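You operate a simulated robot arm through the tools that you are given. There is no shell and no other tool. Be economical: measure what you need, move in short steps, check, and stop when the job is done.

You run a simulated two-armed robot. Do the job below in one go: nothing can be reset, and whatever is moved stays where it is left.

JOB
A roll has tripped the light curtain on press six: move it to the ledge and finish the cycle.
Fine: reset, start, then lower the square pad. Set down upright: roll.

The check looks at the end state, three seconds after you hand in, the way a careful person would. Anything else that was tipped, shoved, dropped, spilled or broken makes it a failure.

ROBOT AND FRAMES
Two 6-joint arms with two-finger parallel grippers on one trunk, on a base that drives. Base frame: it is fixed to the floor where the robot stands at the start and does not move with it; the origin is under the middle of the robot, x ahead of it, y to its left, z up. Readings come in m, degrees, newtons and seconds.
The left shoulder is at the start at [0.28, 0.185, 1.155], the right one opposite. With the tool pointing down near the work surface each hand reaches from about 0.16 to 0.88 m from the robot's upright axis, wherever it stands, measured 20 degrees to its own side. Places, roughly: press five down button [0.6, 3, 1.2]; press five force dial [0.6, 3.1, 1.3]; press five gate lever [0.5, 3.6, 1.2]; press five hold dial [0.6, 3, 1.3]; press five in button [0.6, 3, 1.2]; press five lamp switch [0.8, 3, 1.6]; press five left big button [0.5, 3.7, 1]; press five lift button [0.6, 2.9, 1.2]; press five mode switch [0.6, 2.9, 1.3]; press five out button [0.6, 2.9, 1.2]; press five power switch [0.6, 2.8, 1.3]; press five reset button [0.5, 3, 1.1]; press five right big button [0.5, 3.3, 1]; press five square pad [0.7, 3.5, 1.1]; press five start button [0.5, 3.1, 1.1]; press five stop button [0.5, 2.9, 1.1]. Payload 1.57 kg a hand.
The tool frame of a hand sits at the grasp point between the pads (the TCP): z along the fingers, y along the line on which they close. The tips reach 0.03 m beyond it. The gripper opens to 0.08 m. The fingers are 0.017 m wide and 0.012 m thick; the gripper's body (0.04 by 0.082 m) begins 0.08 m behind the TCP.
Orientation is told as [roll, pitch, yaw] about the base's x, y, z axes, in that order, counted from this pose: with the fingers straight down and closing along the base's y, the tool's x points along the base's -x, its y along +y and its z along -z.

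CONTROLS
- The arms move only by the tool arm_command. It takes "left_steps", "right_steps" or both (then of equal length, played together; a hand with none holds still); each is one flat list of numbers, 7 for each row, row after row: the opening, from 0 (shut) to 1 (fully open), then the shift along the tool's x, y, z in m, then the turn, a rotation vector about the tool's x, y, z in degrees. In form: [grip, dx, dy, dz, wx, wy, wz, grip, dx, dy, dz, wx, wy, wz, ...]. A call has 1 to 12 rows; each row is the pose to reach, as a shift and turn from the pose commanded when the call began, along the tool's axes at that moment. Rows are played at 5 a second. More than 0.05 m and 8.6 degrees between two rows, or a gripper value outside its range, and nothing of the call is played. Where a pose cannot be reached the arm comes as near as it can. A force on the tool above 40 N (or 10 N above the force at the start of the call, whichever is more), or a blocked arm, ends the call early, and 0.2 s more pass. The fingers move at their own pace (about 0.153 m/s each) and stop on an object; they squeeze with about 37 N. The grip force told is the motor's: it shows also when the fingers shut on nothing. Time passes only in rows, and 0.2 s behind the last, so rows that repeat a pose let the fingers close. It gives the time, the measured TCP pose, the force on the tool (base axes), the opening and the grip force at its end, in the units of the frame above (readings bear some noise), with the torque about the TCP (base axes, N m) and any sound that the robot's microphone picked up, and new pictures: "views" is both (left out), scene, wrist or none (wrist: the cameras of the hands that moved).
- Cameras (640 x 400 px; columns grow to the right, rows downward): "scene" is now at [0.2385, -0.0141, 1.5967]; the picture's right is [-0.17, -0.99, 0.00], its down [-0.72, 0.12, -0.69] and it looks along [0.68, -0.12, -0.73] (base axes); focal length 214 px, centre (320, 200). "left" rides on the left gripper at [0.072, 0.007, -0.122] in its tool frame; the picture's right is [-0.09, 1.00, 0.00], its down [-0.84, -0.08, -0.54] and it looks along [-0.54, -0.05, 0.84] (tool axes); focal length 238 px, centre (320, 200). "right" rides on the right gripper at [0.072, -0.007, -0.122] in its tool frame; the picture's right is [0.09, 1.00, 0.00], its down [-0.84, 0.08, -0.54] and it looks along [-0.54, 0.05, 0.84] (tool axes); focal length 238 px, centre (320, 200). There is no depth. A picture from a camera that has moved, and an enlarged one, comes with that camera's place and axes in the base frame and with its lens.
- move_column(by): slides the trunk up (or, below 0, down) by that many m; the arms and the scene camera ride with it, the base frame stays. It gives what a move gives, with no picture.
- steer(legs): drives the robot by 1 to 6 legs, each [ahead, turn to the left] in m and degrees, along the robot's own axes; the way and the turn of a leg run together, so that a leg with both is an arc; at most 1.5 m and 180 degrees a leg. The arms and the cameras ride along, it lands a little off, and it stops where it bumps. It gives what a move gives, and a new picture of the scene camera.
- turn_head(pan, tilt): turns the head with the scene camera to pan (to the left, within 86 degrees either way) and tilt (down, from -29 to 69), counted from straight ahead of the robot. It gives what a move gives, and a new picture of the scene camera.
- close_up(camera, box): a new picture of the part [left, top, right, bottom] of that camera's present view, enlarged. No time passes.
- sign_off(): hands the job in; it is judged then, once.

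Go step by step. Nothing tells you exact positions but the pictures and the camera data: compare them with the known pose of the tool, close in by small moves and look again before you grip or let go. The budget is 120 turns and 260 pictures, counting those below and the enlarged ones. Unless the task says otherwise, let go and move clear before handing in, and close with one line.

The tools are called after "Call:" as a command line: name --argument value ..., lists and objects as JSON in quotes. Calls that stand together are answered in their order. arm_command: Moves the arms, as the interface text tells. Its arguments: {"type":"object","properties":{"left_steps":{"type":"array"},"right_steps":{"type":"array"},"views":{"type":"string","enum":["both","scene","wrist","none"]}},"required":[]} The other tools are called the same way: move_column (by) slides the trunk up or down; steer (legs) drives the base; turn_head (pan, tilt) turns the head that bears the scene camera; close_up (camera, box) takes an enlarged picture of a part of a camera's view; sign_off () hands the job in.

At the start:

```text
t: 0.0
left_eef_pos: [0.6297, -0.0298, 1.3712]
left_orientation: [0.0, 0.0, 0.1]
left_wrist_force: [0.7, -0.4, -0.1]
left_ft_torque: [0.03, -0.01, 0.0]
left_gripper_width: 0.0801
left_finger_force: 0.1
right_eef_pos: [0.4311, -0.4229, 1.4713]
right_orientation: [-0.1, 0.0, 0.0]
right_wrist_force: [-0.5, -0.7, -0.3]
right_ft_torque: [-0.03, 0.0, -0.04]
right_gripper_width: 0.0802
right_finger_force: 0.1
trunk travel left (down, up): [-0.85, 0.14]
robot x, y, heading: [-0.0029, -0.0014, 0.1]
head pan, tilt: [-9.8, 46.5]
```

scene: 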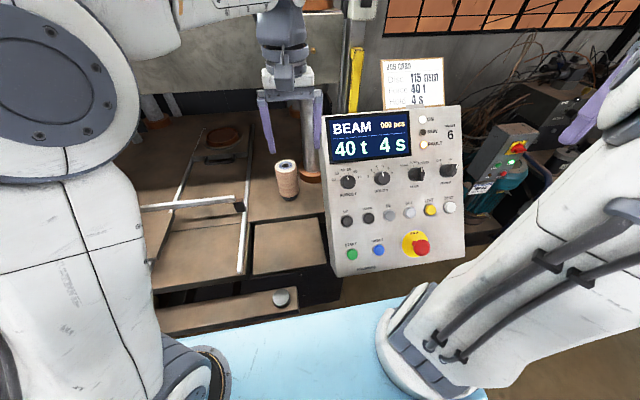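
right: 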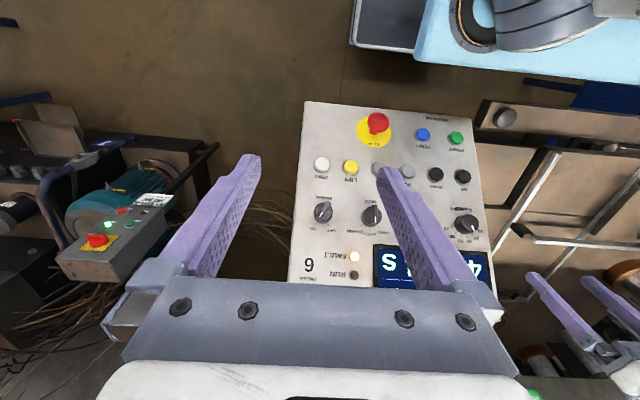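
left: 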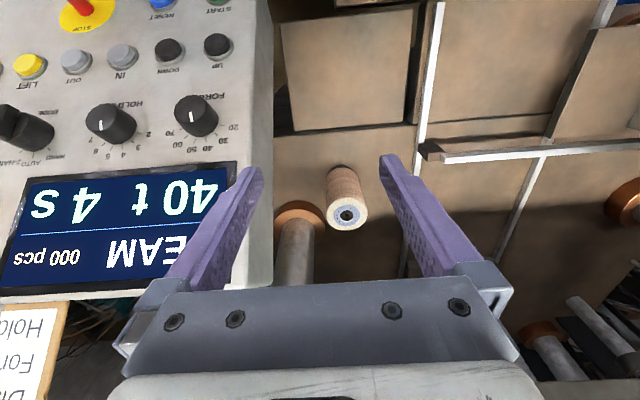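

I see press six's panel ahead, with a small roll standing on the press bed just left of it, between light-curtain posts. I'll take enlarged views to read labels and find the ledge and square pad.

Call:
close_up --camera "scene" --box '[310, 40, 480, 290]'

Call:
close_up --camera "scene" --box '[120, 90, 360, 340]'

Call:
turn_head --pan 20 --tilt 25

```text
1.60 times, centred on (395, 165) of scene
camera zoom: at [0.2385, -0.0141, 1.5967], right [-0.17, -0.99, 0.0], down [-0.72, 0.12, -0.69], along [0.68, -0.12, -0.73], focal length 343 px, centre (200, 256)
```

zoom: 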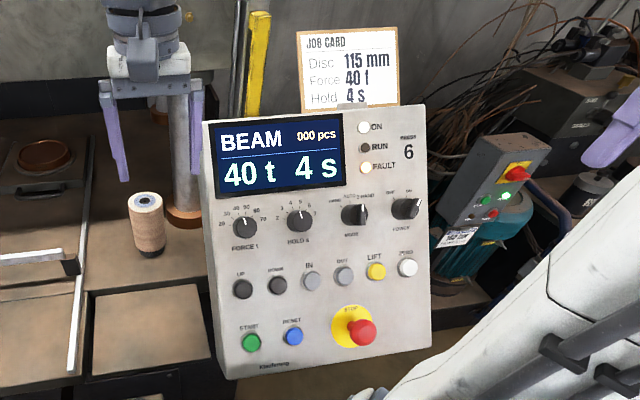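

```text
1.60 times, centred on (240, 215) of scene
camera zoom: at [0.2385, -0.0141, 1.5967], right [-0.17, -0.99, 0.0], down [-0.72, 0.12, -0.69], along [0.68, -0.12, -0.73], focal length 343 px, centre (448, 176)
```

zoom: 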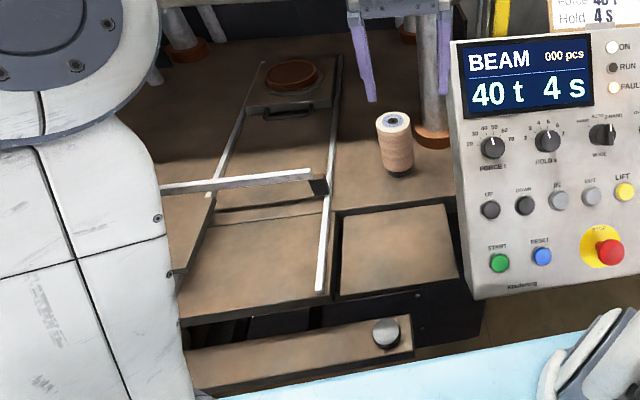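

```text
t: 0.9
left_eef_pos: [0.6292, -0.0287, 1.3707]
left_orientation: [0.0, 0.1, 0.0]
left_wrist_force: [1.2, 0.0, -0.8]
left_ft_torque: [0.01, -0.02, 0.0]
left_gripper_width: 0.0799
left_finger_force: 0.0
right_eef_pos: [0.4308, -0.4235, 1.471]
right_orientation: [0.1, 0.0, 0.0]
right_wrist_force: [0.5, -0.4, -0.3]
right_ft_torque: [0.01, -0.01, 0.03]
right_gripper_width: 0.08
right_finger_force: 0.0
trunk travel left (down, up): [-0.85, 0.14]
robot x, y, heading: [-0.0025, 0.0014, 0.0]
head pan, tilt: [20.0, 25.0]
camera scene: at [0.2462, 0.031, 1.6294], right [0.34, -0.94, 0.0], down [-0.4, -0.14, -0.91], along [0.85, 0.31, -0.42], focal length 214 px, centre (320, 200)
```

scene: 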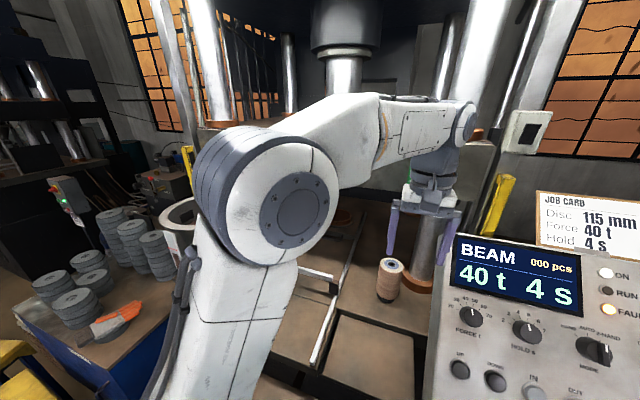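

The press's left half is hidden by my left arm. I'll drive straight back a little so that I can see the whole front.

Call:
steer --legs '[[-0.4, 0]]'

Call:
turn_head --pan 15 --tilt 35

```text
t: 3.3
left_eef_pos: [0.241, -0.0189, 1.3836]
left_orientation: [0.2, -3.7, -0.1]
left_wrist_force: [-1.9, 0.2, 0.5]
left_ft_torque: [-0.13, -0.09, -0.01]
left_gripper_width: 0.08
left_finger_force: 0.0
right_eef_pos: [0.1037, -0.3794, 1.4841]
right_orientation: [-0.3, -4.9, 2.5]
right_wrist_force: [-0.4, 0.9, 1.7]
right_ft_torque: [-0.14, -0.09, -0.01]
right_gripper_width: 0.0799
right_finger_force: 0.1
trunk travel left (down, up): [-0.85, 0.14]
robot x, y, heading: [-0.2973, -0.0026, -0.2]
head pan, tilt: [20.0, 25.0]
stopped in leg 1: the robot was blocked; the commanded pose is now the measured one
camera scene: at [0.0238, 0.0323, 1.6307], right [0.34, -0.94, -0.01], down [-0.44, -0.14, -0.89], along [0.83, 0.31, -0.46], focal length 214 px, centre (320, 200)
```

scene: 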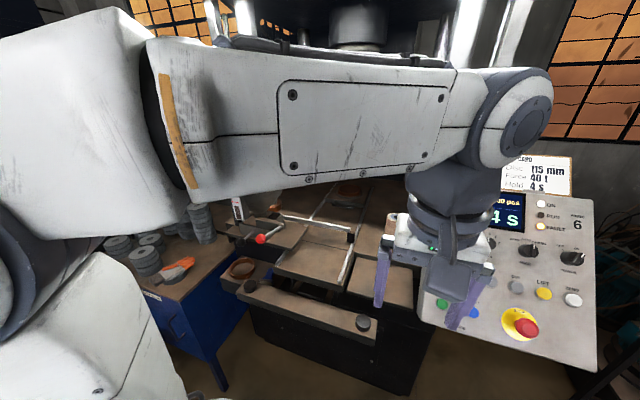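

```text
t: 4.0
left_eef_pos: [0.248, -0.0229, 1.3811]
left_orientation: [0.3, -3.4, 0.0]
left_wrist_force: [-0.3, 0.2, -0.3]
left_ft_torque: [0.05, 0.06, -0.03]
left_gripper_width: 0.0801
left_finger_force: 0.1
right_eef_pos: [0.1077, -0.3839, 1.4806]
right_orientation: [-0.1, -4.5, 2.5]
right_wrist_force: [0.5, -0.3, 0.2]
right_ft_torque: [0.04, -0.01, -0.02]
right_gripper_width: 0.08
right_finger_force: 0.0
trunk travel left (down, up): [-0.85, 0.14]
robot x, y, heading: [-0.2925, -0.0013, -0.3]
head pan, tilt: [15.0, 35.0]
camera scene: at [0.0262, 0.0198, 1.6137], right [0.25, -0.97, -0.01], down [-0.59, -0.15, -0.79], along [0.76, 0.21, -0.61], focal length 214 px, centre (320, 200)
```

scene: 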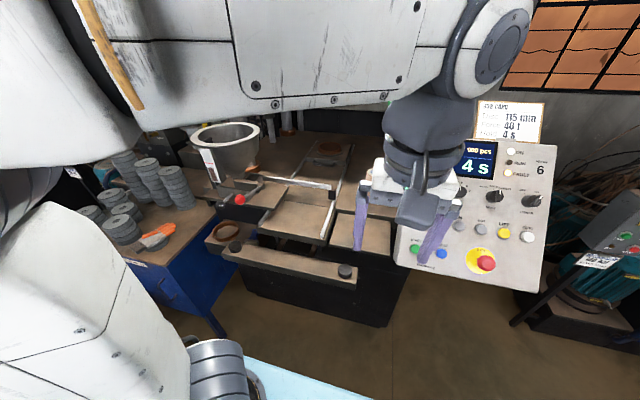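

The robot bumped something behind and seems tilted about 3°. I'll ease forward a bit and check.

Call:
steer --legs '[[0.07, 0]]'

Call:
turn_head --pan 86 --tilt 45

Call:
turn_head --pan -86 --tilt 45

```text
t: 4.7
left_eef_pos: [0.1585, -0.0086, 1.3961]
left_orientation: [0.7, -8.0, 0.2]
left_wrist_force: [0.1, 0.0, 0.5]
left_ft_torque: [0.04, -0.02, 0.0]
left_gripper_width: 0.08
left_finger_force: 0.0
right_eef_pos: [0.0512, -0.3703, 1.4897]
right_orientation: [0.8, -9.7, 4.2]
right_wrist_force: [0.7, -0.2, -0.4]
right_ft_torque: [0.06, 0.08, 0.0]
right_gripper_width: 0.0797
right_finger_force: 0.1
trunk travel left (down, up): [-0.85, 0.14]
robot x, y, heading: [-0.2848, 0.0055, -0.2]
head pan, tilt: [15.0, 35.0]
stopped in leg 1: the robot was blocked; the commanded pose is now the measured one
camera scene: at [0.0116, 0.0205, 1.6143], right [0.26, -0.97, -0.01], down [-0.58, -0.15, -0.8], along [0.77, 0.21, -0.6], focal length 214 px, centre (320, 200)
```

scene: 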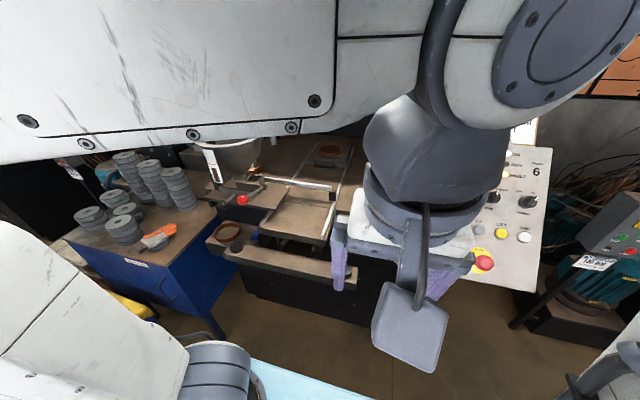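

```text
t: 6.2
left_eef_pos: [0.1612, -0.0093, 1.3974]
left_orientation: [0.3, -8.0, 0.3]
left_wrist_force: [0.1, -0.9, -0.4]
left_ft_torque: [0.01, -0.02, -0.02]
left_gripper_width: 0.0799
left_finger_force: 0.0
right_eef_pos: [0.0526, -0.3707, 1.489]
right_orientation: [0.8, -9.4, 4.2]
right_wrist_force: [-0.3, 0.6, -0.7]
right_ft_torque: [0.02, -0.04, -0.02]
right_gripper_width: 0.0798
right_finger_force: 0.0
trunk travel left (down, up): [-0.85, 0.14]
robot x, y, heading: [-0.2866, 0.0002, -0.4]
head pan, tilt: [85.9, 45.0]
camera scene: at [-0.0672, 0.0792, 1.6019], right [1.0, -0.08, -0.03], down [-0.08, -0.7, -0.71], along [0.03, 0.71, -0.71], focal length 214 px, centre (320, 200)
```

scene: 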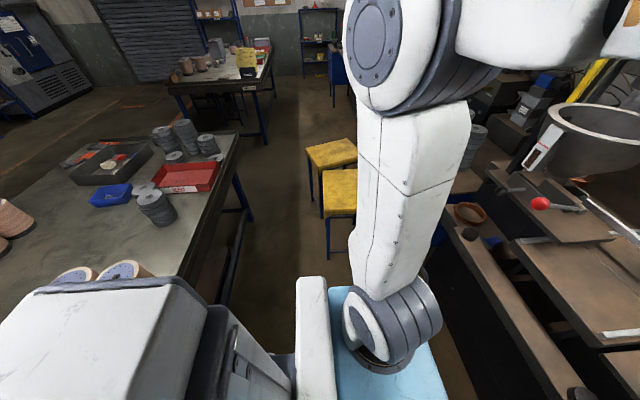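

```text
t: 8.8
left_eef_pos: [0.1615, -0.0091, 1.397]
left_orientation: [0.3, -8.0, 0.3]
left_wrist_force: [-0.1, -0.3, 0.7]
left_ft_torque: [-0.04, -0.02, -0.02]
left_gripper_width: 0.08
left_finger_force: 0.0
right_eef_pos: [0.0534, -0.372, 1.4889]
right_orientation: [0.9, -9.5, 4.3]
right_wrist_force: [-0.1, 0.2, -0.5]
right_ft_torque: [-0.04, 0.01, 0.01]
right_gripper_width: 0.0801
right_finger_force: 0.0
trunk travel left (down, up): [-0.85, 0.14]
robot x, y, heading: [-0.2846, -0.0005, 0.0]
head pan, tilt: [-85.9, 45.0]
camera scene: at [-0.0677, -0.0831, 1.6019], right [-1.0, -0.07, 0.03], down [-0.07, 0.71, -0.7], along [0.02, -0.71, -0.71], focal length 214 px, centre (320, 200)
```

scene: 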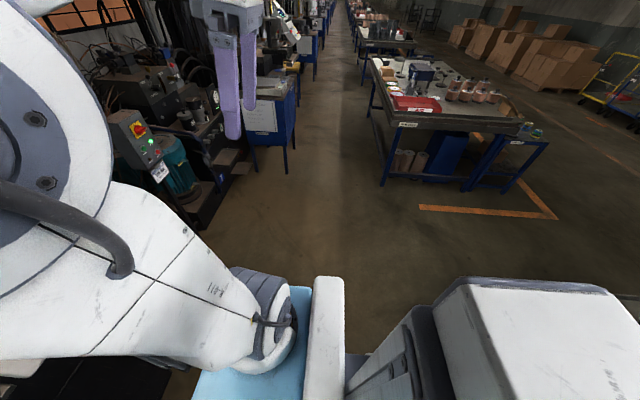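

A bench stands behind the robot, its edge about x=-0.55; I was against it. I'll try easing forward again.

Call:
steer --legs '[[0.1, 0]]'

```text
t: 9.5
left_eef_pos: [0.0987, -0.0135, 1.3937]
left_orientation: [3.5, -10.8, -0.7]
left_wrist_force: [0.1, -0.3, 0.6]
left_ft_torque: [-0.01, -0.02, -0.02]
left_gripper_width: 0.0798
left_finger_force: 0.0
right_eef_pos: [-0.0046, -0.3688, 1.4908]
right_orientation: [0.5, -13.0, 7.3]
right_wrist_force: [0.6, -1.6, -0.6]
right_ft_torque: [0.04, 0.01, 0.05]
right_gripper_width: 0.0801
right_finger_force: 0.1
trunk travel left (down, up): [-0.85, 0.14]
robot x, y, heading: [-0.2765, -0.0015, 0.1]
head pan, tilt: [-85.9, 45.0]
stopped in leg 1: the robot was blocked; the commanded pose is now the measured one
camera scene: at [-0.0804, -0.0837, 1.6011], right [-1.0, -0.07, 0.02], down [-0.06, 0.71, -0.71], along [0.03, -0.71, -0.71], focal length 214 px, centre (320, 200)
```

scene: 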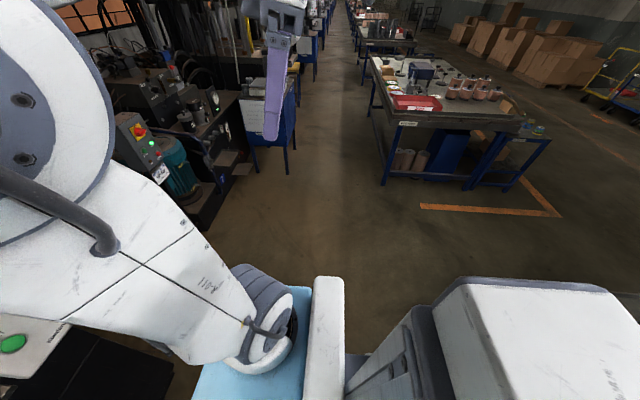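

Still reported blocked though it inched forward. I'll try a longer leg to get clear of the bench.

Call:
steer --legs '[[0.25, 0]]'

Call:
turn_head --pan 86 --tilt 60

```text
t: 10.2
left_eef_pos: [0.0702, -0.0132, 1.3962]
left_orientation: [4.0, -12.4, -0.8]
left_wrist_force: [0.8, -0.3, -0.5]
left_ft_torque: [0.0, 0.03, 0.0]
left_gripper_width: 0.0798
left_finger_force: 0.0
right_eef_pos: [-0.0159, -0.3742, 1.4937]
right_orientation: [0.1, -14.7, 13.4]
right_wrist_force: [-0.2, 0.4, 0.2]
right_ft_torque: [0.0, -0.03, 0.0]
right_gripper_width: 0.0805
right_finger_force: 0.0
trunk travel left (down, up): [-0.85, 0.14]
robot x, y, heading: [-0.2651, 0.0032, -0.5]
head pan, tilt: [-85.9, 45.0]
stopped in leg 1: the robot was blocked; the commanded pose is now the measured one
camera scene: at [-0.0912, -0.0831, 1.5996], right [-1.0, -0.07, 0.01], down [-0.05, 0.71, -0.71], along [0.04, -0.71, -0.71], focal length 214 px, centre (320, 200)
```

scene: 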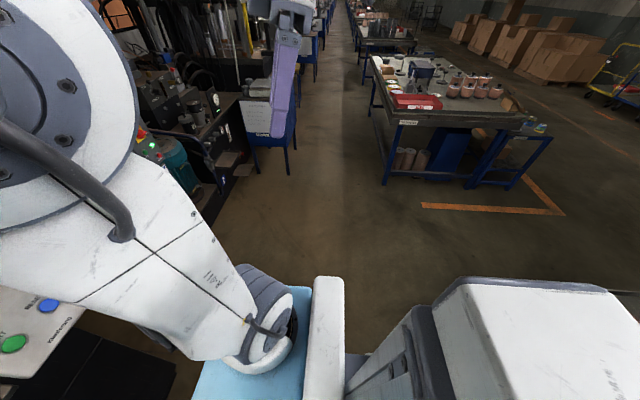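

```text
t: 12.8
left_eef_pos: [0.0731, -0.0122, 1.3944]
left_orientation: [4.2, -12.4, -0.3]
left_wrist_force: [0.5, -0.1, -0.1]
left_ft_torque: [-0.01, 0.0, -0.01]
left_gripper_width: 0.0799
left_finger_force: 0.0
right_eef_pos: [-0.0158, -0.3735, 1.4935]
right_orientation: [0.1, -14.5, 12.9]
right_wrist_force: [0.0, -0.7, -0.4]
right_ft_torque: [-0.02, -0.04, -0.01]
right_gripper_width: 0.0799
right_finger_force: 0.0
trunk travel left (down, up): [-0.85, 0.14]
robot x, y, heading: [-0.2697, -0.0028, -0.3]
head pan, tilt: [85.9, 60.0]
camera scene: at [-0.0792, -0.0706, 1.5844], right [-0.97, -0.24, 0.01], down [-0.2, 0.81, -0.55], along [0.13, -0.54, -0.83], focal length 214 px, centre (320, 200)
```

scene: 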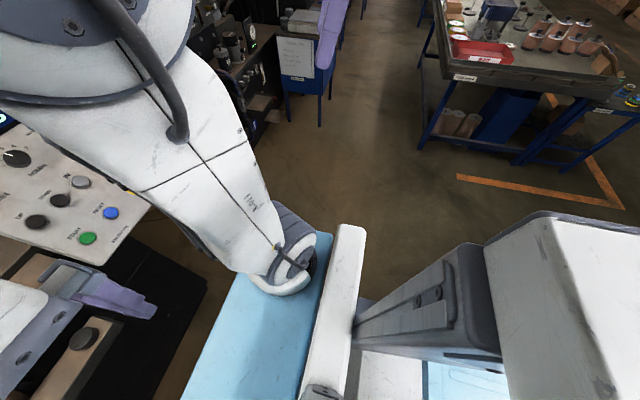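

The head didn't follow its command: the left forearm is jammed against it. I'll turn the head back away, then move both arms forward to their former poses.

Call:
turn_head --pan -80 --tilt 45

Call:
arm_command --left_steps '[1, -0.03, 0, 0, 0, 0, 0, 1, -0.06, 0, 0, 0, 0, 0, 1, -0.09, 0, 0, 0, 0, 0, 1, -0.12, 0, 0, 0, 0, 0, 1, -0.15, 0, 0, 0, 0, 0]' --right_steps '[1, -0.03, 0, 0, 0, 0, 0, 1, -0.06, 0, 0, 0, 0, 0, 1, -0.09, 0, 0, 0, 0, 0, 1, -0.12, 0, 0, 0, 0, 0, 1, -0.15, 0, 0, 0, 0, 0]' --views "both"

```text
t: 15.3
left_eef_pos: [0.0706, -0.0129, 1.3955]
left_orientation: [4.0, -12.3, -0.9]
left_wrist_force: [0.7, -0.6, -0.3]
left_ft_torque: [-0.04, -0.03, -0.02]
left_gripper_width: 0.08
left_finger_force: 0.0
right_eef_pos: [-0.0137, -0.3729, 1.4932]
right_orientation: [0.2, -14.5, 13.0]
right_wrist_force: [0.2, -0.9, -0.5]
right_ft_torque: [-0.02, -0.01, 0.05]
right_gripper_width: 0.08
right_finger_force: 0.0
trunk travel left (down, up): [-0.85, 0.14]
robot x, y, heading: [-0.2706, -0.0001, -0.3]
head pan, tilt: [-80.0, 45.0]
camera scene: at [-0.0819, -0.082, 1.5995], right [-0.99, -0.17, 0.01], down [-0.13, 0.7, -0.71], along [0.11, -0.7, -0.71], focal length 214 px, centre (320, 200)
```

scene: 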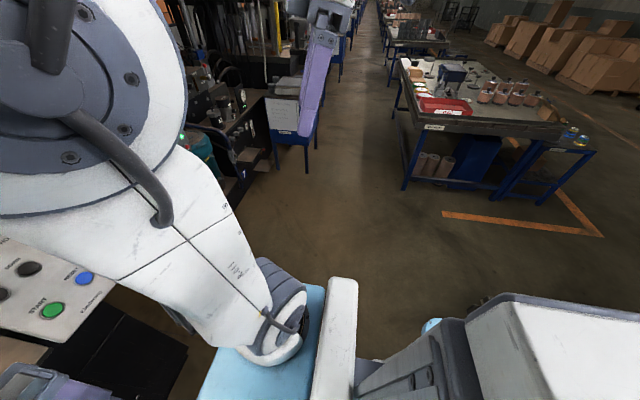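

```text
t: 16.6
left_eef_pos: [0.2197, -0.0126, 1.4297]
left_orientation: [3.8, -12.3, -0.6]
left_wrist_force: [0.7, -0.6, 0.1]
left_ft_torque: [-0.01, 0.02, -0.02]
left_gripper_width: 0.0798
left_finger_force: 0.1
left hand out of reach, approached as far as the arm can: row 1
right_eef_pos: [0.1204, -0.3448, 1.5298]
right_orientation: [0.2, -14.4, 10.2]
right_wrist_force: [-0.8, 0.4, 0.8]
right_ft_torque: [0.0, 0.0, 0.0]
right_gripper_width: 0.0798
right_finger_force: 0.0
right hand out of reach, approached as far as the arm can: row 1, 2, 3, 4
trunk travel left (down, up): [-0.85, 0.14]
robot x, y, heading: [-0.2665, -0.0004, -0.2]
head pan, tilt: [-80.0, 45.0]
camera scene: at [-0.0816, -0.0821, 1.5995], right [-0.99, -0.17, 0.01], down [-0.13, 0.7, -0.71], along [0.11, -0.7, -0.71], focal length 214 px, centre (320, 200)
camera right: at [0.0233, -0.3692, 1.6287], right [-0.26, 0.96, -0.02], down [0.65, 0.19, 0.73], along [0.71, 0.18, -0.68], focal length 238 px, centre (320, 200)
camera left: at [0.1224, -0.0149, 1.5337], right [0.09, 0.99, 0.08], down [0.7, -0.12, 0.7], along [0.71, 0.0, -0.71], focal length 238 px, centre (320, 200)
```

scene: 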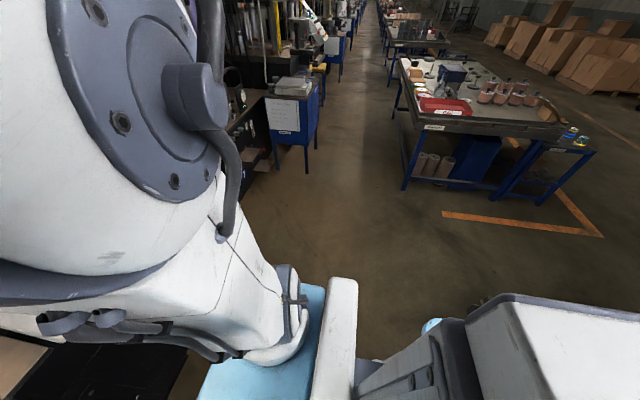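
right: 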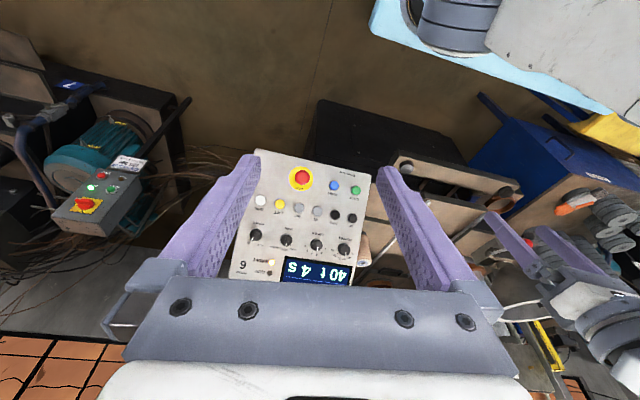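
left: 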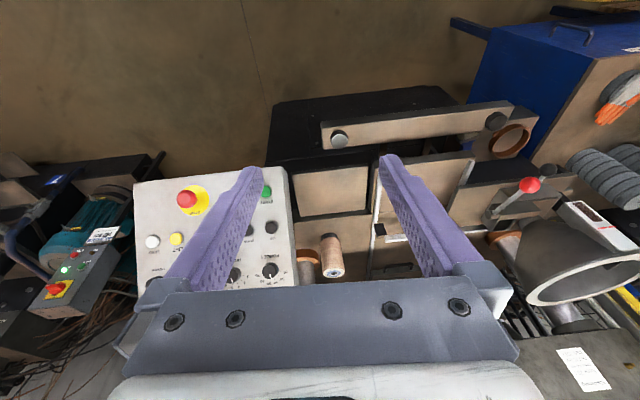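

Arms moved freely. I'll now try driving forward again, then look with the head.

Call:
steer --legs '[[0.08, 0]]'

Call:
turn_head --pan 0 --tilt 45

```text
t: 17.6
left_eef_pos: [0.2967, -0.0135, 1.4284]
left_orientation: [3.9, -12.3, -0.5]
left_wrist_force: [0.1, 0.8, 1.2]
left_ft_torque: [0.0, 0.0, 0.0]
left_gripper_width: 0.0801
left_finger_force: 0.1
right_eef_pos: [0.1974, -0.3455, 1.528]
right_orientation: [0.2, -14.6, 10.3]
right_wrist_force: [0.4, -0.2, -0.9]
right_ft_torque: [-0.01, -0.05, -0.03]
right_gripper_width: 0.0802
right_finger_force: 0.0
trunk travel left (down, up): [-0.85, 0.14]
robot x, y, heading: [-0.1888, -0.0026, -0.2]
head pan, tilt: [-80.0, 45.0]
camera scene: at [-0.015, -0.0821, 1.5988], right [-0.99, -0.17, 0.0], down [-0.12, 0.7, -0.71], along [0.12, -0.7, -0.71], focal length 214 px, centre (320, 200)
```

scene: 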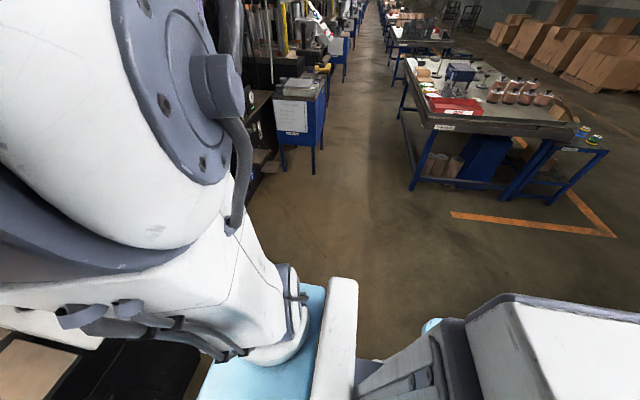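

```text
t: 19.1
left_eef_pos: [0.2958, -0.0148, 1.4277]
left_orientation: [3.9, -12.3, -0.5]
left_wrist_force: [0.5, 0.0, -0.7]
left_ft_torque: [0.0, -0.03, -0.03]
left_gripper_width: 0.0802
left_finger_force: 0.1
right_eef_pos: [0.1991, -0.3454, 1.5281]
right_orientation: [0.1, -14.6, 10.3]
right_wrist_force: [0.5, -0.6, 0.1]
right_ft_torque: [-0.03, -0.01, 0.04]
right_gripper_width: 0.0798
right_finger_force: 0.0
trunk travel left (down, up): [-0.85, 0.14]
robot x, y, heading: [-0.185, -0.0018, -0.2]
head pan, tilt: [0.0, 45.0]
camera scene: at [0.0525, -0.0022, 1.5988], right [0.0, -1.0, 0.0], down [-0.71, 0.0, -0.71], along [0.71, 0.0, -0.71], focal length 214 px, centre (320, 200)
```

scene: 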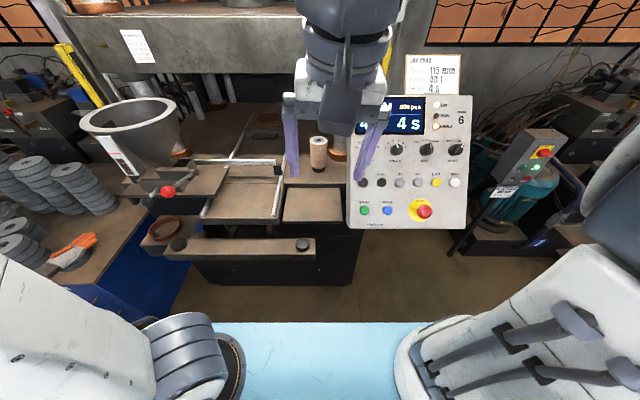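

Now the whole press front is visible. I'll zoom in on the table, gate and lever area.

Call:
close_up --camera "scene" --box '[140, 80, 360, 220]'

Call:
close_up --camera "scene" --box '[140, 180, 340, 300]'

Call:
close_up --camera "scene" --box '[340, 80, 480, 230]'

Call:
turn_head --pan 10 --tilt 5

```text
2.86 times, centred on (250, 150) of scene
camera zoom: at [0.0525, -0.0022, 1.5988], right [0.0, -1.0, 0.0], down [-0.71, 0.0, -0.71], along [0.71, 0.0, -0.71], focal length 613 px, centre (520, 343)
```

zoom: 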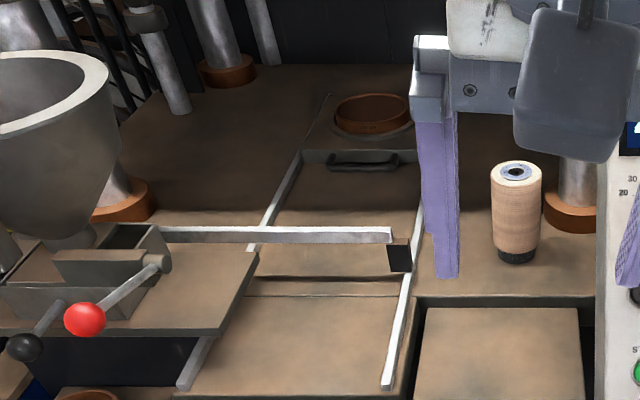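

```text
3.20 times, centred on (240, 240) of scene
camera zoom: at [0.0525, -0.0022, 1.5988], right [0.0, -1.0, 0.0], down [-0.71, 0.0, -0.71], along [0.71, 0.0, -0.71], focal length 686 px, centre (576, 72)
```

zoom: 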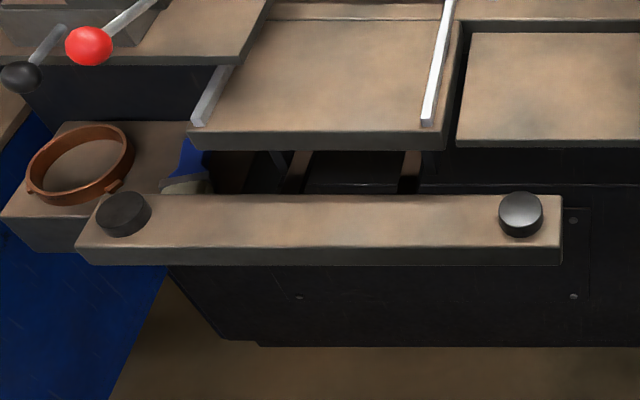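

```text
2.67 times, centred on (410, 155) of scene
camera zoom: at [0.0525, -0.0022, 1.5988], right [0.0, -1.0, 0.0], down [-0.71, 0.0, -0.71], along [0.71, 0.0, -0.71], focal length 572 px, centre (80, 320)
```

zoom: 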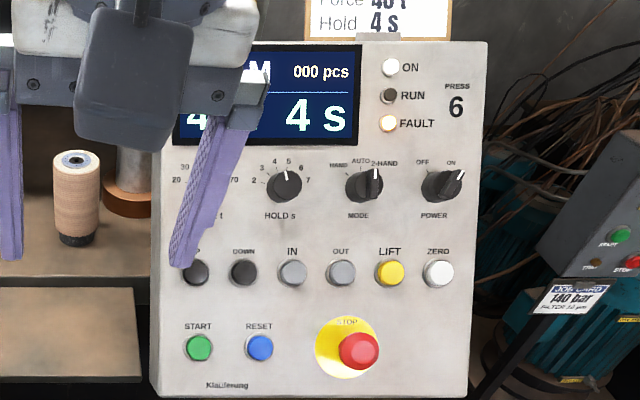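

```text
t: 20.2
left_eef_pos: [0.2973, -0.014, 1.4283]
left_orientation: [3.9, -12.2, -0.5]
left_wrist_force: [1.2, -0.2, 0.0]
left_ft_torque: [0.02, -0.01, -0.02]
left_gripper_width: 0.08
left_finger_force: 0.0
right_eef_pos: [0.1984, -0.3457, 1.5276]
right_orientation: [0.2, -14.7, 10.2]
right_wrist_force: [0.7, -0.3, -0.6]
right_ft_torque: [-0.03, 0.01, 0.01]
right_gripper_width: 0.08
right_finger_force: 0.0
trunk travel left (down, up): [-0.85, 0.14]
robot x, y, heading: [-0.1872, 0.0005, -0.1]
head pan, tilt: [10.0, 5.0]
camera scene: at [0.0617, 0.0138, 1.6618], right [0.17, -0.99, 0.0], down [-0.09, -0.01, -1.0], along [0.98, 0.17, -0.09], focal length 214 px, centre (320, 200)
```

scene: 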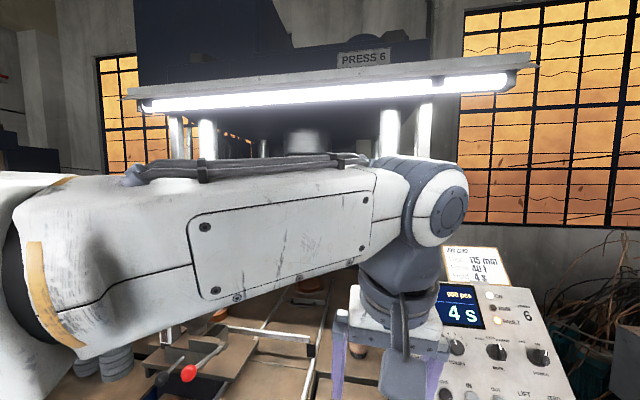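

Panel is clear: RUN off, FAULT on, mode 2-HAND, POWER on, display BEAM. I'll move the left hand to hover over the front of the press so its wrist camera shows the tables, gate and pad.

Call:
arm_command --left_steps '[1, -0.025, 0.038, 0.0025, 0.55, 1.75, 0.1, 1, -0.05, 0.076, 0.005, 1.1, 3.5, 0.1, 1, -0.075, 0.113, 0.0075, 1.7, 5.25, 0.2, 1, -0.1, 0.151, 0.01, 2.2, 7, 0.2, 1, -0.12, 0.189, 0.0125, 2.8, 8.75, 0.3, 1, -0.145, 0.226, 0.015, 3.3, 10.5, 0.4, 1, -0.17, 0.264, 0.017, 3.9, 12.3, 0.5]' --views "wrist"

Call:
turn_head --pan 0 --tilt 45

```text
t: 21.8
left_eef_pos: [0.4634, 0.252, 1.4666]
left_orientation: [-0.1, 0.0, -0.7]
left_wrist_force: [-0.4, -0.2, -0.2]
left_ft_torque: [-0.01, 0.04, 0.04]
left_gripper_width: 0.0798
left_finger_force: 0.1
right_eef_pos: [0.1978, -0.3459, 1.5276]
right_orientation: [0.2, -14.5, 10.3]
right_wrist_force: [-0.1, -0.3, -1.2]
right_ft_torque: [0.01, 0.01, 0.02]
right_gripper_width: 0.0801
right_finger_force: 0.2
trunk travel left (down, up): [-0.85, 0.14]
robot x, y, heading: [-0.1856, -0.0015, -0.2]
head pan, tilt: [10.0, 5.0]
camera left: at [0.3922, 0.2574, 1.5881], right [0.1, 0.99, 0.0], down [0.84, -0.09, 0.54], along [0.54, -0.06, -0.84], focal length 238 px, centre (320, 200)
```

left: 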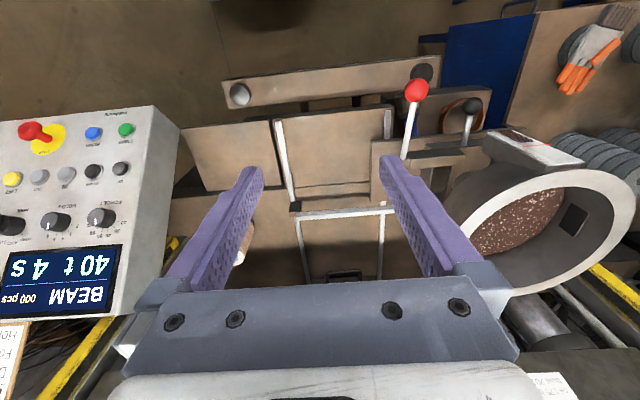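

```text
t: 22.9
left_eef_pos: [0.4641, 0.251, 1.465]
left_orientation: [0.0, 0.0, -0.6]
left_wrist_force: [0.3, 0.2, -0.6]
left_ft_torque: [0.03, 0.0, 0.01]
left_gripper_width: 0.0801
left_finger_force: 0.1
right_eef_pos: [0.1996, -0.3449, 1.5281]
right_orientation: [0.1, -14.6, 10.3]
right_wrist_force: [-0.6, 0.8, -0.3]
right_ft_torque: [-0.04, 0.0, -0.01]
right_gripper_width: 0.0802
right_finger_force: 0.1
trunk travel left (down, up): [-0.85, 0.14]
robot x, y, heading: [-0.1906, -0.0023, -0.3]
head pan, tilt: [0.0, 45.0]
camera scene: at [0.0526, -0.0021, 1.5989], right [0.0, -1.0, 0.0], down [-0.71, 0.0, -0.71], along [0.71, 0.0, -0.71], focal length 214 px, centre (320, 200)
```

scene: 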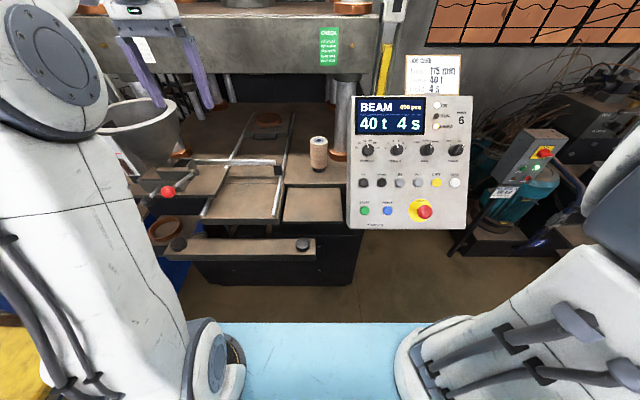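

A green placard is on the crossbeam; I'll read it and look closer at the pad area from both cameras.

Call:
close_up --camera "scene" --box '[300, 20, 360, 75]'

Call:
close_up --camera "left" --box '[180, 40, 520, 300]'

Call:
close_up --camera "scene" --box '[190, 90, 350, 230]'

```text
7.27 times, centred on (330, 48) of scene
camera zoom: at [0.0526, -0.0021, 1.5989], right [0.0, -1.0, 0.0], down [-0.71, 0.0, -0.71], along [0.71, 0.0, -0.71], focal length 1560 px, centre (247, 1309)
```

zoom: 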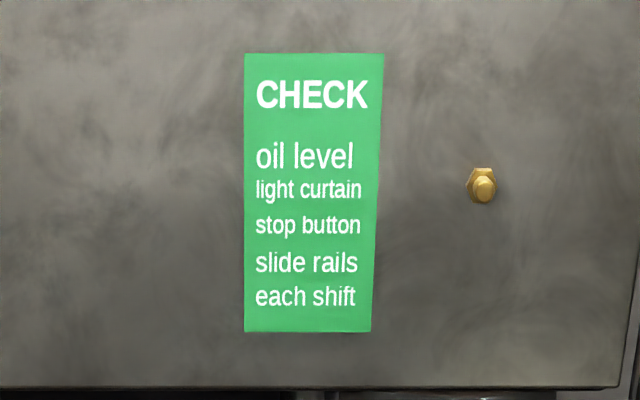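

```text
1.54 times, centred on (350, 170) of left
camera zoom: at [0.3918, 0.2563, 1.588], right [0.1, 0.99, 0.0], down [0.84, -0.09, 0.54], along [0.54, -0.06, -0.84], focal length 367 px, centre (274, 246)
```

zoom: 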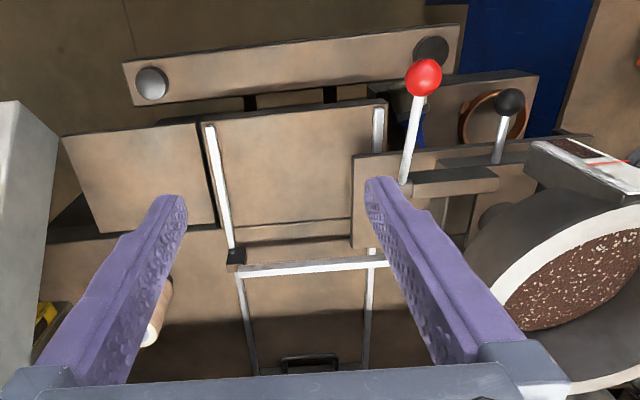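

```text
2.86 times, centred on (270, 160) of scene
camera zoom: at [0.0526, -0.0021, 1.5989], right [0.0, -1.0, 0.0], down [-0.71, 0.0, -0.71], along [0.71, 0.0, -0.71], focal length 613 px, centre (463, 314)
```

zoom: 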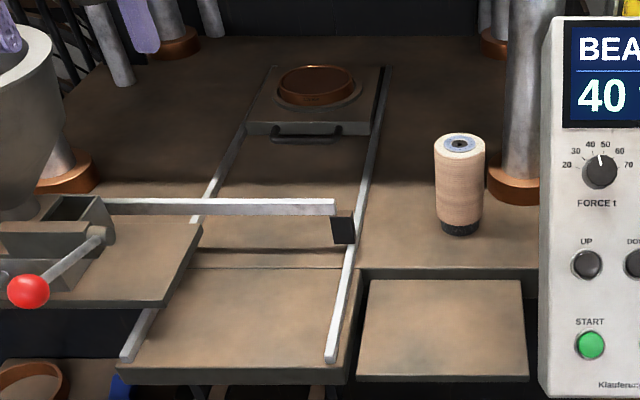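

I'll glance at press five to compare states (it should show what the pad and gate look like), then start on the roll.

Call:
turn_head --pan 75 --tilt 12

Call:
close_up --camera "left" --box '[440, 60, 640, 200]'

```text
t: 24.4
left_eef_pos: [0.4636, 0.2494, 1.4659]
left_orientation: [0.0, -0.1, -0.5]
left_wrist_force: [-0.3, -0.7, 0.9]
left_ft_torque: [-0.02, -0.02, 0.02]
left_gripper_width: 0.0802
left_finger_force: 0.0
right_eef_pos: [0.1986, -0.3452, 1.5266]
right_orientation: [0.1, -14.7, 10.3]
right_wrist_force: [0.2, 0.0, 0.6]
right_ft_torque: [0.0, 0.0, -0.01]
right_gripper_width: 0.08
right_finger_force: 0.0
trunk travel left (down, up): [-0.85, 0.14]
robot x, y, heading: [-0.1908, -0.0016, -0.3]
head pan, tilt: [75.0, 12.0]
camera scene: at [-0.0043, 0.0881, 1.6505], right [0.96, -0.26, 0.0], down [-0.05, -0.2, -0.98], along [0.26, 0.94, -0.21], focal length 214 px, centre (320, 200)
```

scene: 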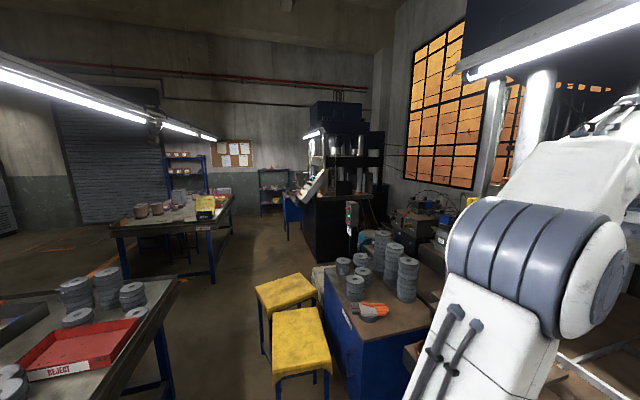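

```text
2.86 times, centred on (540, 130) of left
camera zoom: at [0.3918, 0.2563, 1.588], right [0.1, 0.99, 0.0], down [0.84, -0.09, 0.54], along [0.54, -0.06, -0.84], focal length 681 px, centre (-309, 400)
```

zoom: 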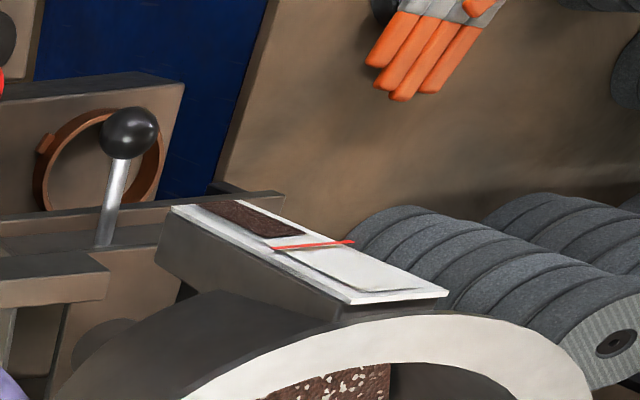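

I'll drive forward back to roughly the starting spot and look at the roll with the head.

Call:
steer --legs '[[0.16, 0]]'

Call:
turn_head --pan -10 --tilt 40

```text
t: 25.8
left_eef_pos: [0.6235, 0.2477, 1.4651]
left_orientation: [-0.1, 0.0, -0.6]
left_wrist_force: [0.0, -0.3, 0.4]
left_ft_torque: [-0.01, -0.01, 0.02]
left_gripper_width: 0.08
left_finger_force: 0.0
right_eef_pos: [0.3581, -0.346, 1.5276]
right_orientation: [0.1, -14.6, 10.3]
right_wrist_force: [-0.9, 1.2, 0.0]
right_ft_torque: [0.0, -0.02, -0.01]
right_gripper_width: 0.08
right_finger_force: 0.0
trunk travel left (down, up): [-0.85, 0.14]
robot x, y, heading: [-0.0278, -0.0002, -0.2]
head pan, tilt: [75.0, 12.0]
camera scene: at [0.1557, 0.0875, 1.6505], right [0.96, -0.26, 0.0], down [-0.05, -0.2, -0.98], along [0.26, 0.94, -0.21], focal length 214 px, centre (320, 200)
```

scene: 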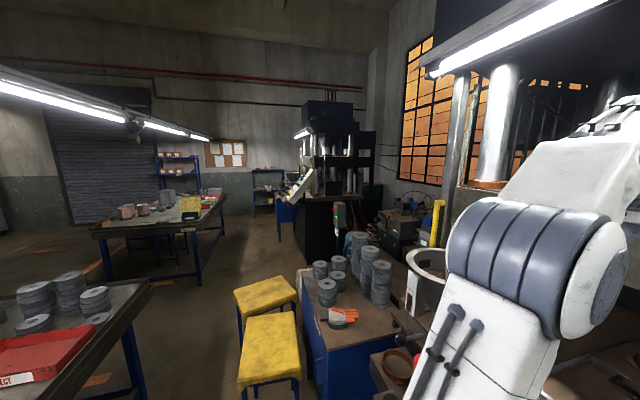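

```text
t: 27.4
left_eef_pos: [0.6229, 0.2493, 1.465]
left_orientation: [0.0, 0.0, -0.7]
left_wrist_force: [1.3, 0.0, 0.0]
left_ft_torque: [0.0, 0.0, -0.01]
left_gripper_width: 0.08
left_finger_force: 0.0
right_eef_pos: [0.3581, -0.346, 1.527]
right_orientation: [0.1, -14.6, 10.4]
right_wrist_force: [-0.5, 0.4, 0.2]
right_ft_torque: [0.0, -0.02, -0.01]
right_gripper_width: 0.0802
right_finger_force: 0.0
trunk travel left (down, up): [-0.85, 0.14]
robot x, y, heading: [-0.0286, -0.0032, 0.1]
head pan, tilt: [-10.0, 40.0]
camera scene: at [0.2151, -0.0175, 1.6061], right [-0.18, -0.98, 0.0], down [-0.63, 0.11, -0.77], along [0.75, -0.14, -0.64], focal length 214 px, centre (320, 200)
```

scene: 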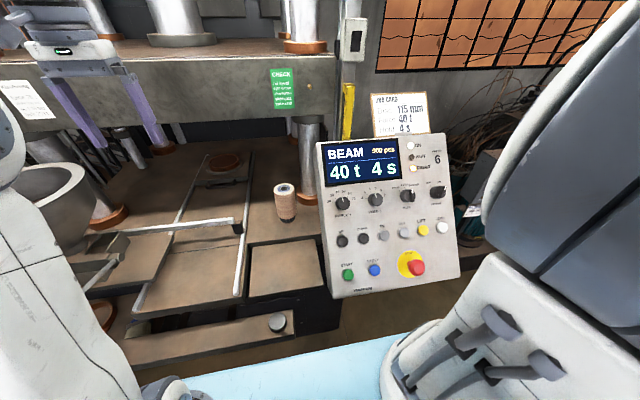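

Call:
close_up --camera "scene" --box '[230, 110, 350, 310]'

Call:
close_up --camera "scene" --box '[250, 160, 330, 240]'

Call:
close_up --camera "left" --box '[100, 100, 420, 300]'

```text
2.00 times, centred on (290, 210) of scene
camera zoom: at [0.2151, -0.0175, 1.6061], right [-0.18, -0.98, 0.0], down [-0.63, 0.11, -0.77], along [0.75, -0.14, -0.64], focal length 429 px, centre (380, 180)
```

zoom: 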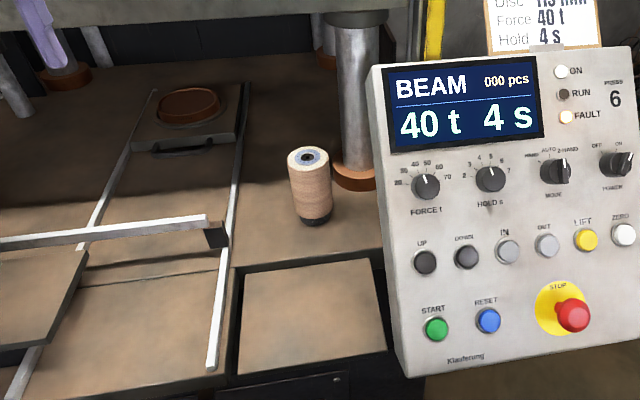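

```text
5.00 times, centred on (290, 200) of scene
camera zoom: at [0.2151, -0.0175, 1.6061], right [-0.18, -0.98, 0.0], down [-0.63, 0.11, -0.77], along [0.75, -0.14, -0.64], focal length 1072 px, centre (470, 200)
```

zoom: 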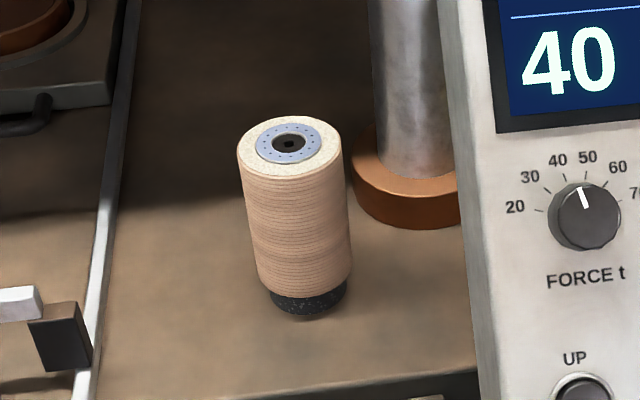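

```text
2.00 times, centred on (260, 200) of left
camera zoom: at [0.5524, 0.2558, 1.588], right [0.1, 0.99, 0.0], down [0.84, -0.09, 0.54], along [0.54, -0.06, -0.84], focal length 477 px, centre (440, 200)
```

zoom: 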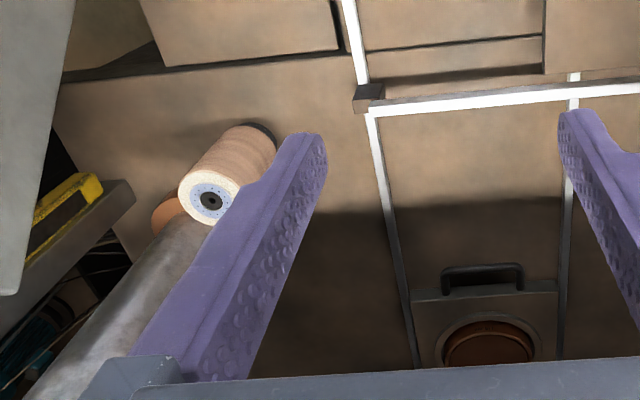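

Triangulating from the head and left wrist cameras: roll top centre ≈ (0.79, 0.00, 1.18), diameter ≈ 0.07, base z ≈ 1.04. The small ledge plate in front is about x 0.52–0.69, y −0.08–0.12, z ≈ 1.03. I'll bring the left hand to a pre-grasp, tilted 30° forward.

Call:
arm_command --left_steps '[1, -0.0096, -0.036, 0.023, 0, -4.3, 0, 1, -0.019, -0.072, 0.046, 0, -8.6, 0, 1, -0.029, -0.108, 0.069, 0, -12.9, 0, 1, -0.038, -0.144, 0.091, 0, -17.2, 0, 1, -0.048, -0.18, 0.114, 0, -21.4, 0, 1, -0.057, -0.216, 0.137, 0, -25.7, 0, 1, -0.067, -0.252, 0.16, 0, -30, 0]' --views "both"

```text
t: 28.9
left_eef_pos: [0.6888, -0.0048, 1.3065]
left_orientation: [-0.1, -30.1, -0.6]
left_wrist_force: [0.3, -0.6, -0.1]
left_ft_torque: [0.01, 0.01, -0.01]
left_gripper_width: 0.0798
left_finger_force: 0.0
right_eef_pos: [0.3603, -0.3457, 1.5273]
right_orientation: [0.2, -14.6, 10.3]
right_wrist_force: [0.3, -0.1, 1.0]
right_ft_torque: [0.0, 0.03, 0.02]
right_gripper_width: 0.0799
right_finger_force: 0.0
trunk travel left (down, up): [-0.85, 0.14]
robot x, y, heading: [-0.0256, -0.0024, 0.1]
head pan, tilt: [-10.0, 40.0]
camera scene: at [0.2151, -0.0176, 1.6061], right [-0.18, -0.98, 0.0], down [-0.63, 0.11, -0.77], along [0.75, -0.14, -0.64], focal length 214 px, centre (320, 200)
camera left: at [0.566, 0.0016, 1.3768], right [0.09, 0.99, 0.04], down [0.45, -0.08, 0.89], along [0.89, -0.06, -0.46], focal length 238 px, centre (320, 200)
```

scene: 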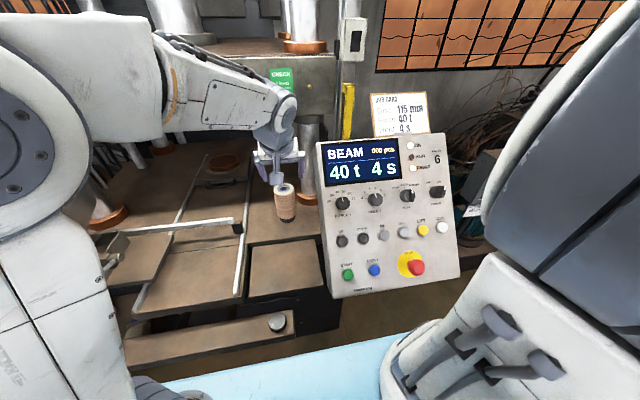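
left: 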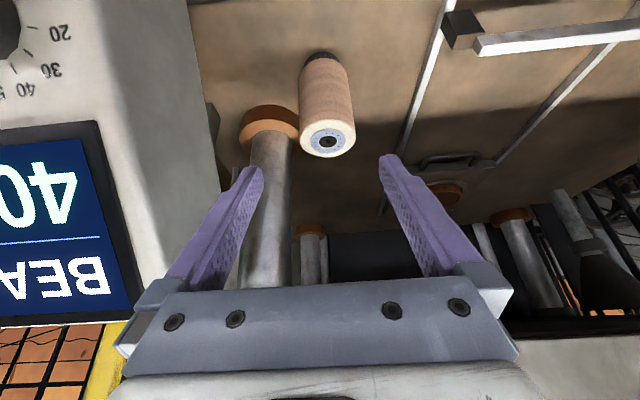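

The roll is centred close to the closing line (≈3 mm off). I'll advance part-way along the approach with that correction and look.

Call:
arm_command --left_steps '[1, -0.001, 0.002, 0.035, 0, 0, 0.3, 1, -0.001, 0.004, 0.07, 0, 0, 0.6, 1, -0.001, 0.004, 0.1, 0, 0, 0.6]' --views "wrist"

Call:
close_up --camera "left" --box '[220, 60, 420, 220]'

Call:
close_up --camera "scene" --box '[230, 100, 350, 240]'

```text
t: 29.8
left_eef_pos: [0.7407, -0.0024, 1.2195]
left_orientation: [0.3, -30.0, -1.4]
left_wrist_force: [-0.2, 0.3, 0.5]
left_ft_torque: [0.02, 0.02, 0.01]
left_gripper_width: 0.0801
left_finger_force: 0.1
right_eef_pos: [0.3586, -0.346, 1.5277]
right_orientation: [0.1, -14.6, 10.4]
right_wrist_force: [0.5, -0.4, -0.1]
right_ft_torque: [-0.02, -0.02, 0.02]
right_gripper_width: 0.0801
right_finger_force: 0.0
trunk travel left (down, up): [-0.85, 0.14]
robot x, y, heading: [-0.0286, -0.001, 0.1]
head pan, tilt: [-10.0, 40.0]
camera left: at [0.6175, 0.006, 1.2897], right [0.1, 0.99, 0.05], down [0.45, -0.09, 0.89], along [0.89, -0.07, -0.46], focal length 238 px, centre (320, 200)
```

left: 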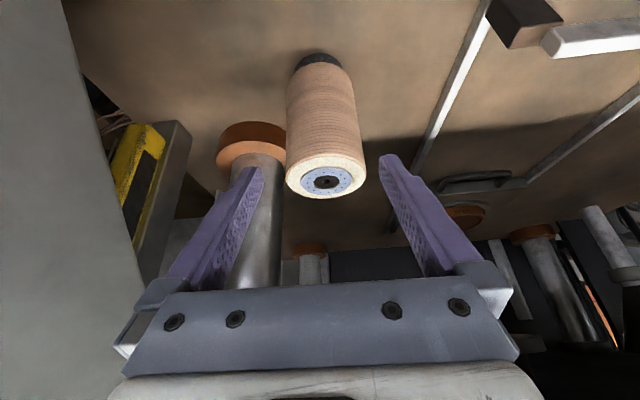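

```text
2.50 times, centred on (320, 140) of left
camera zoom: at [0.6175, 0.006, 1.2897], right [0.1, 0.99, 0.05], down [0.45, -0.09, 0.89], along [0.89, -0.07, -0.46], focal length 596 px, centre (320, 350)
```

zoom: 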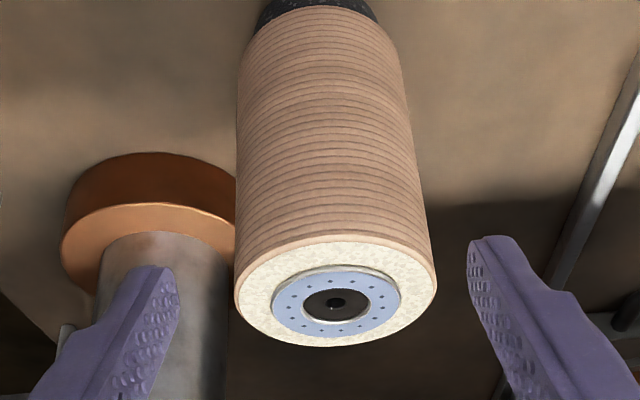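

```text
2.86 times, centred on (290, 170) of scene
camera zoom: at [0.2151, -0.0176, 1.6061], right [-0.18, -0.98, 0.0], down [-0.63, 0.11, -0.77], along [0.75, -0.14, -0.64], focal length 613 px, centre (406, 286)
```

zoom: 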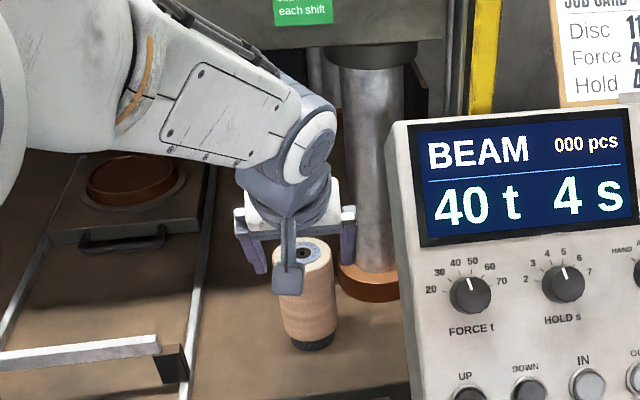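

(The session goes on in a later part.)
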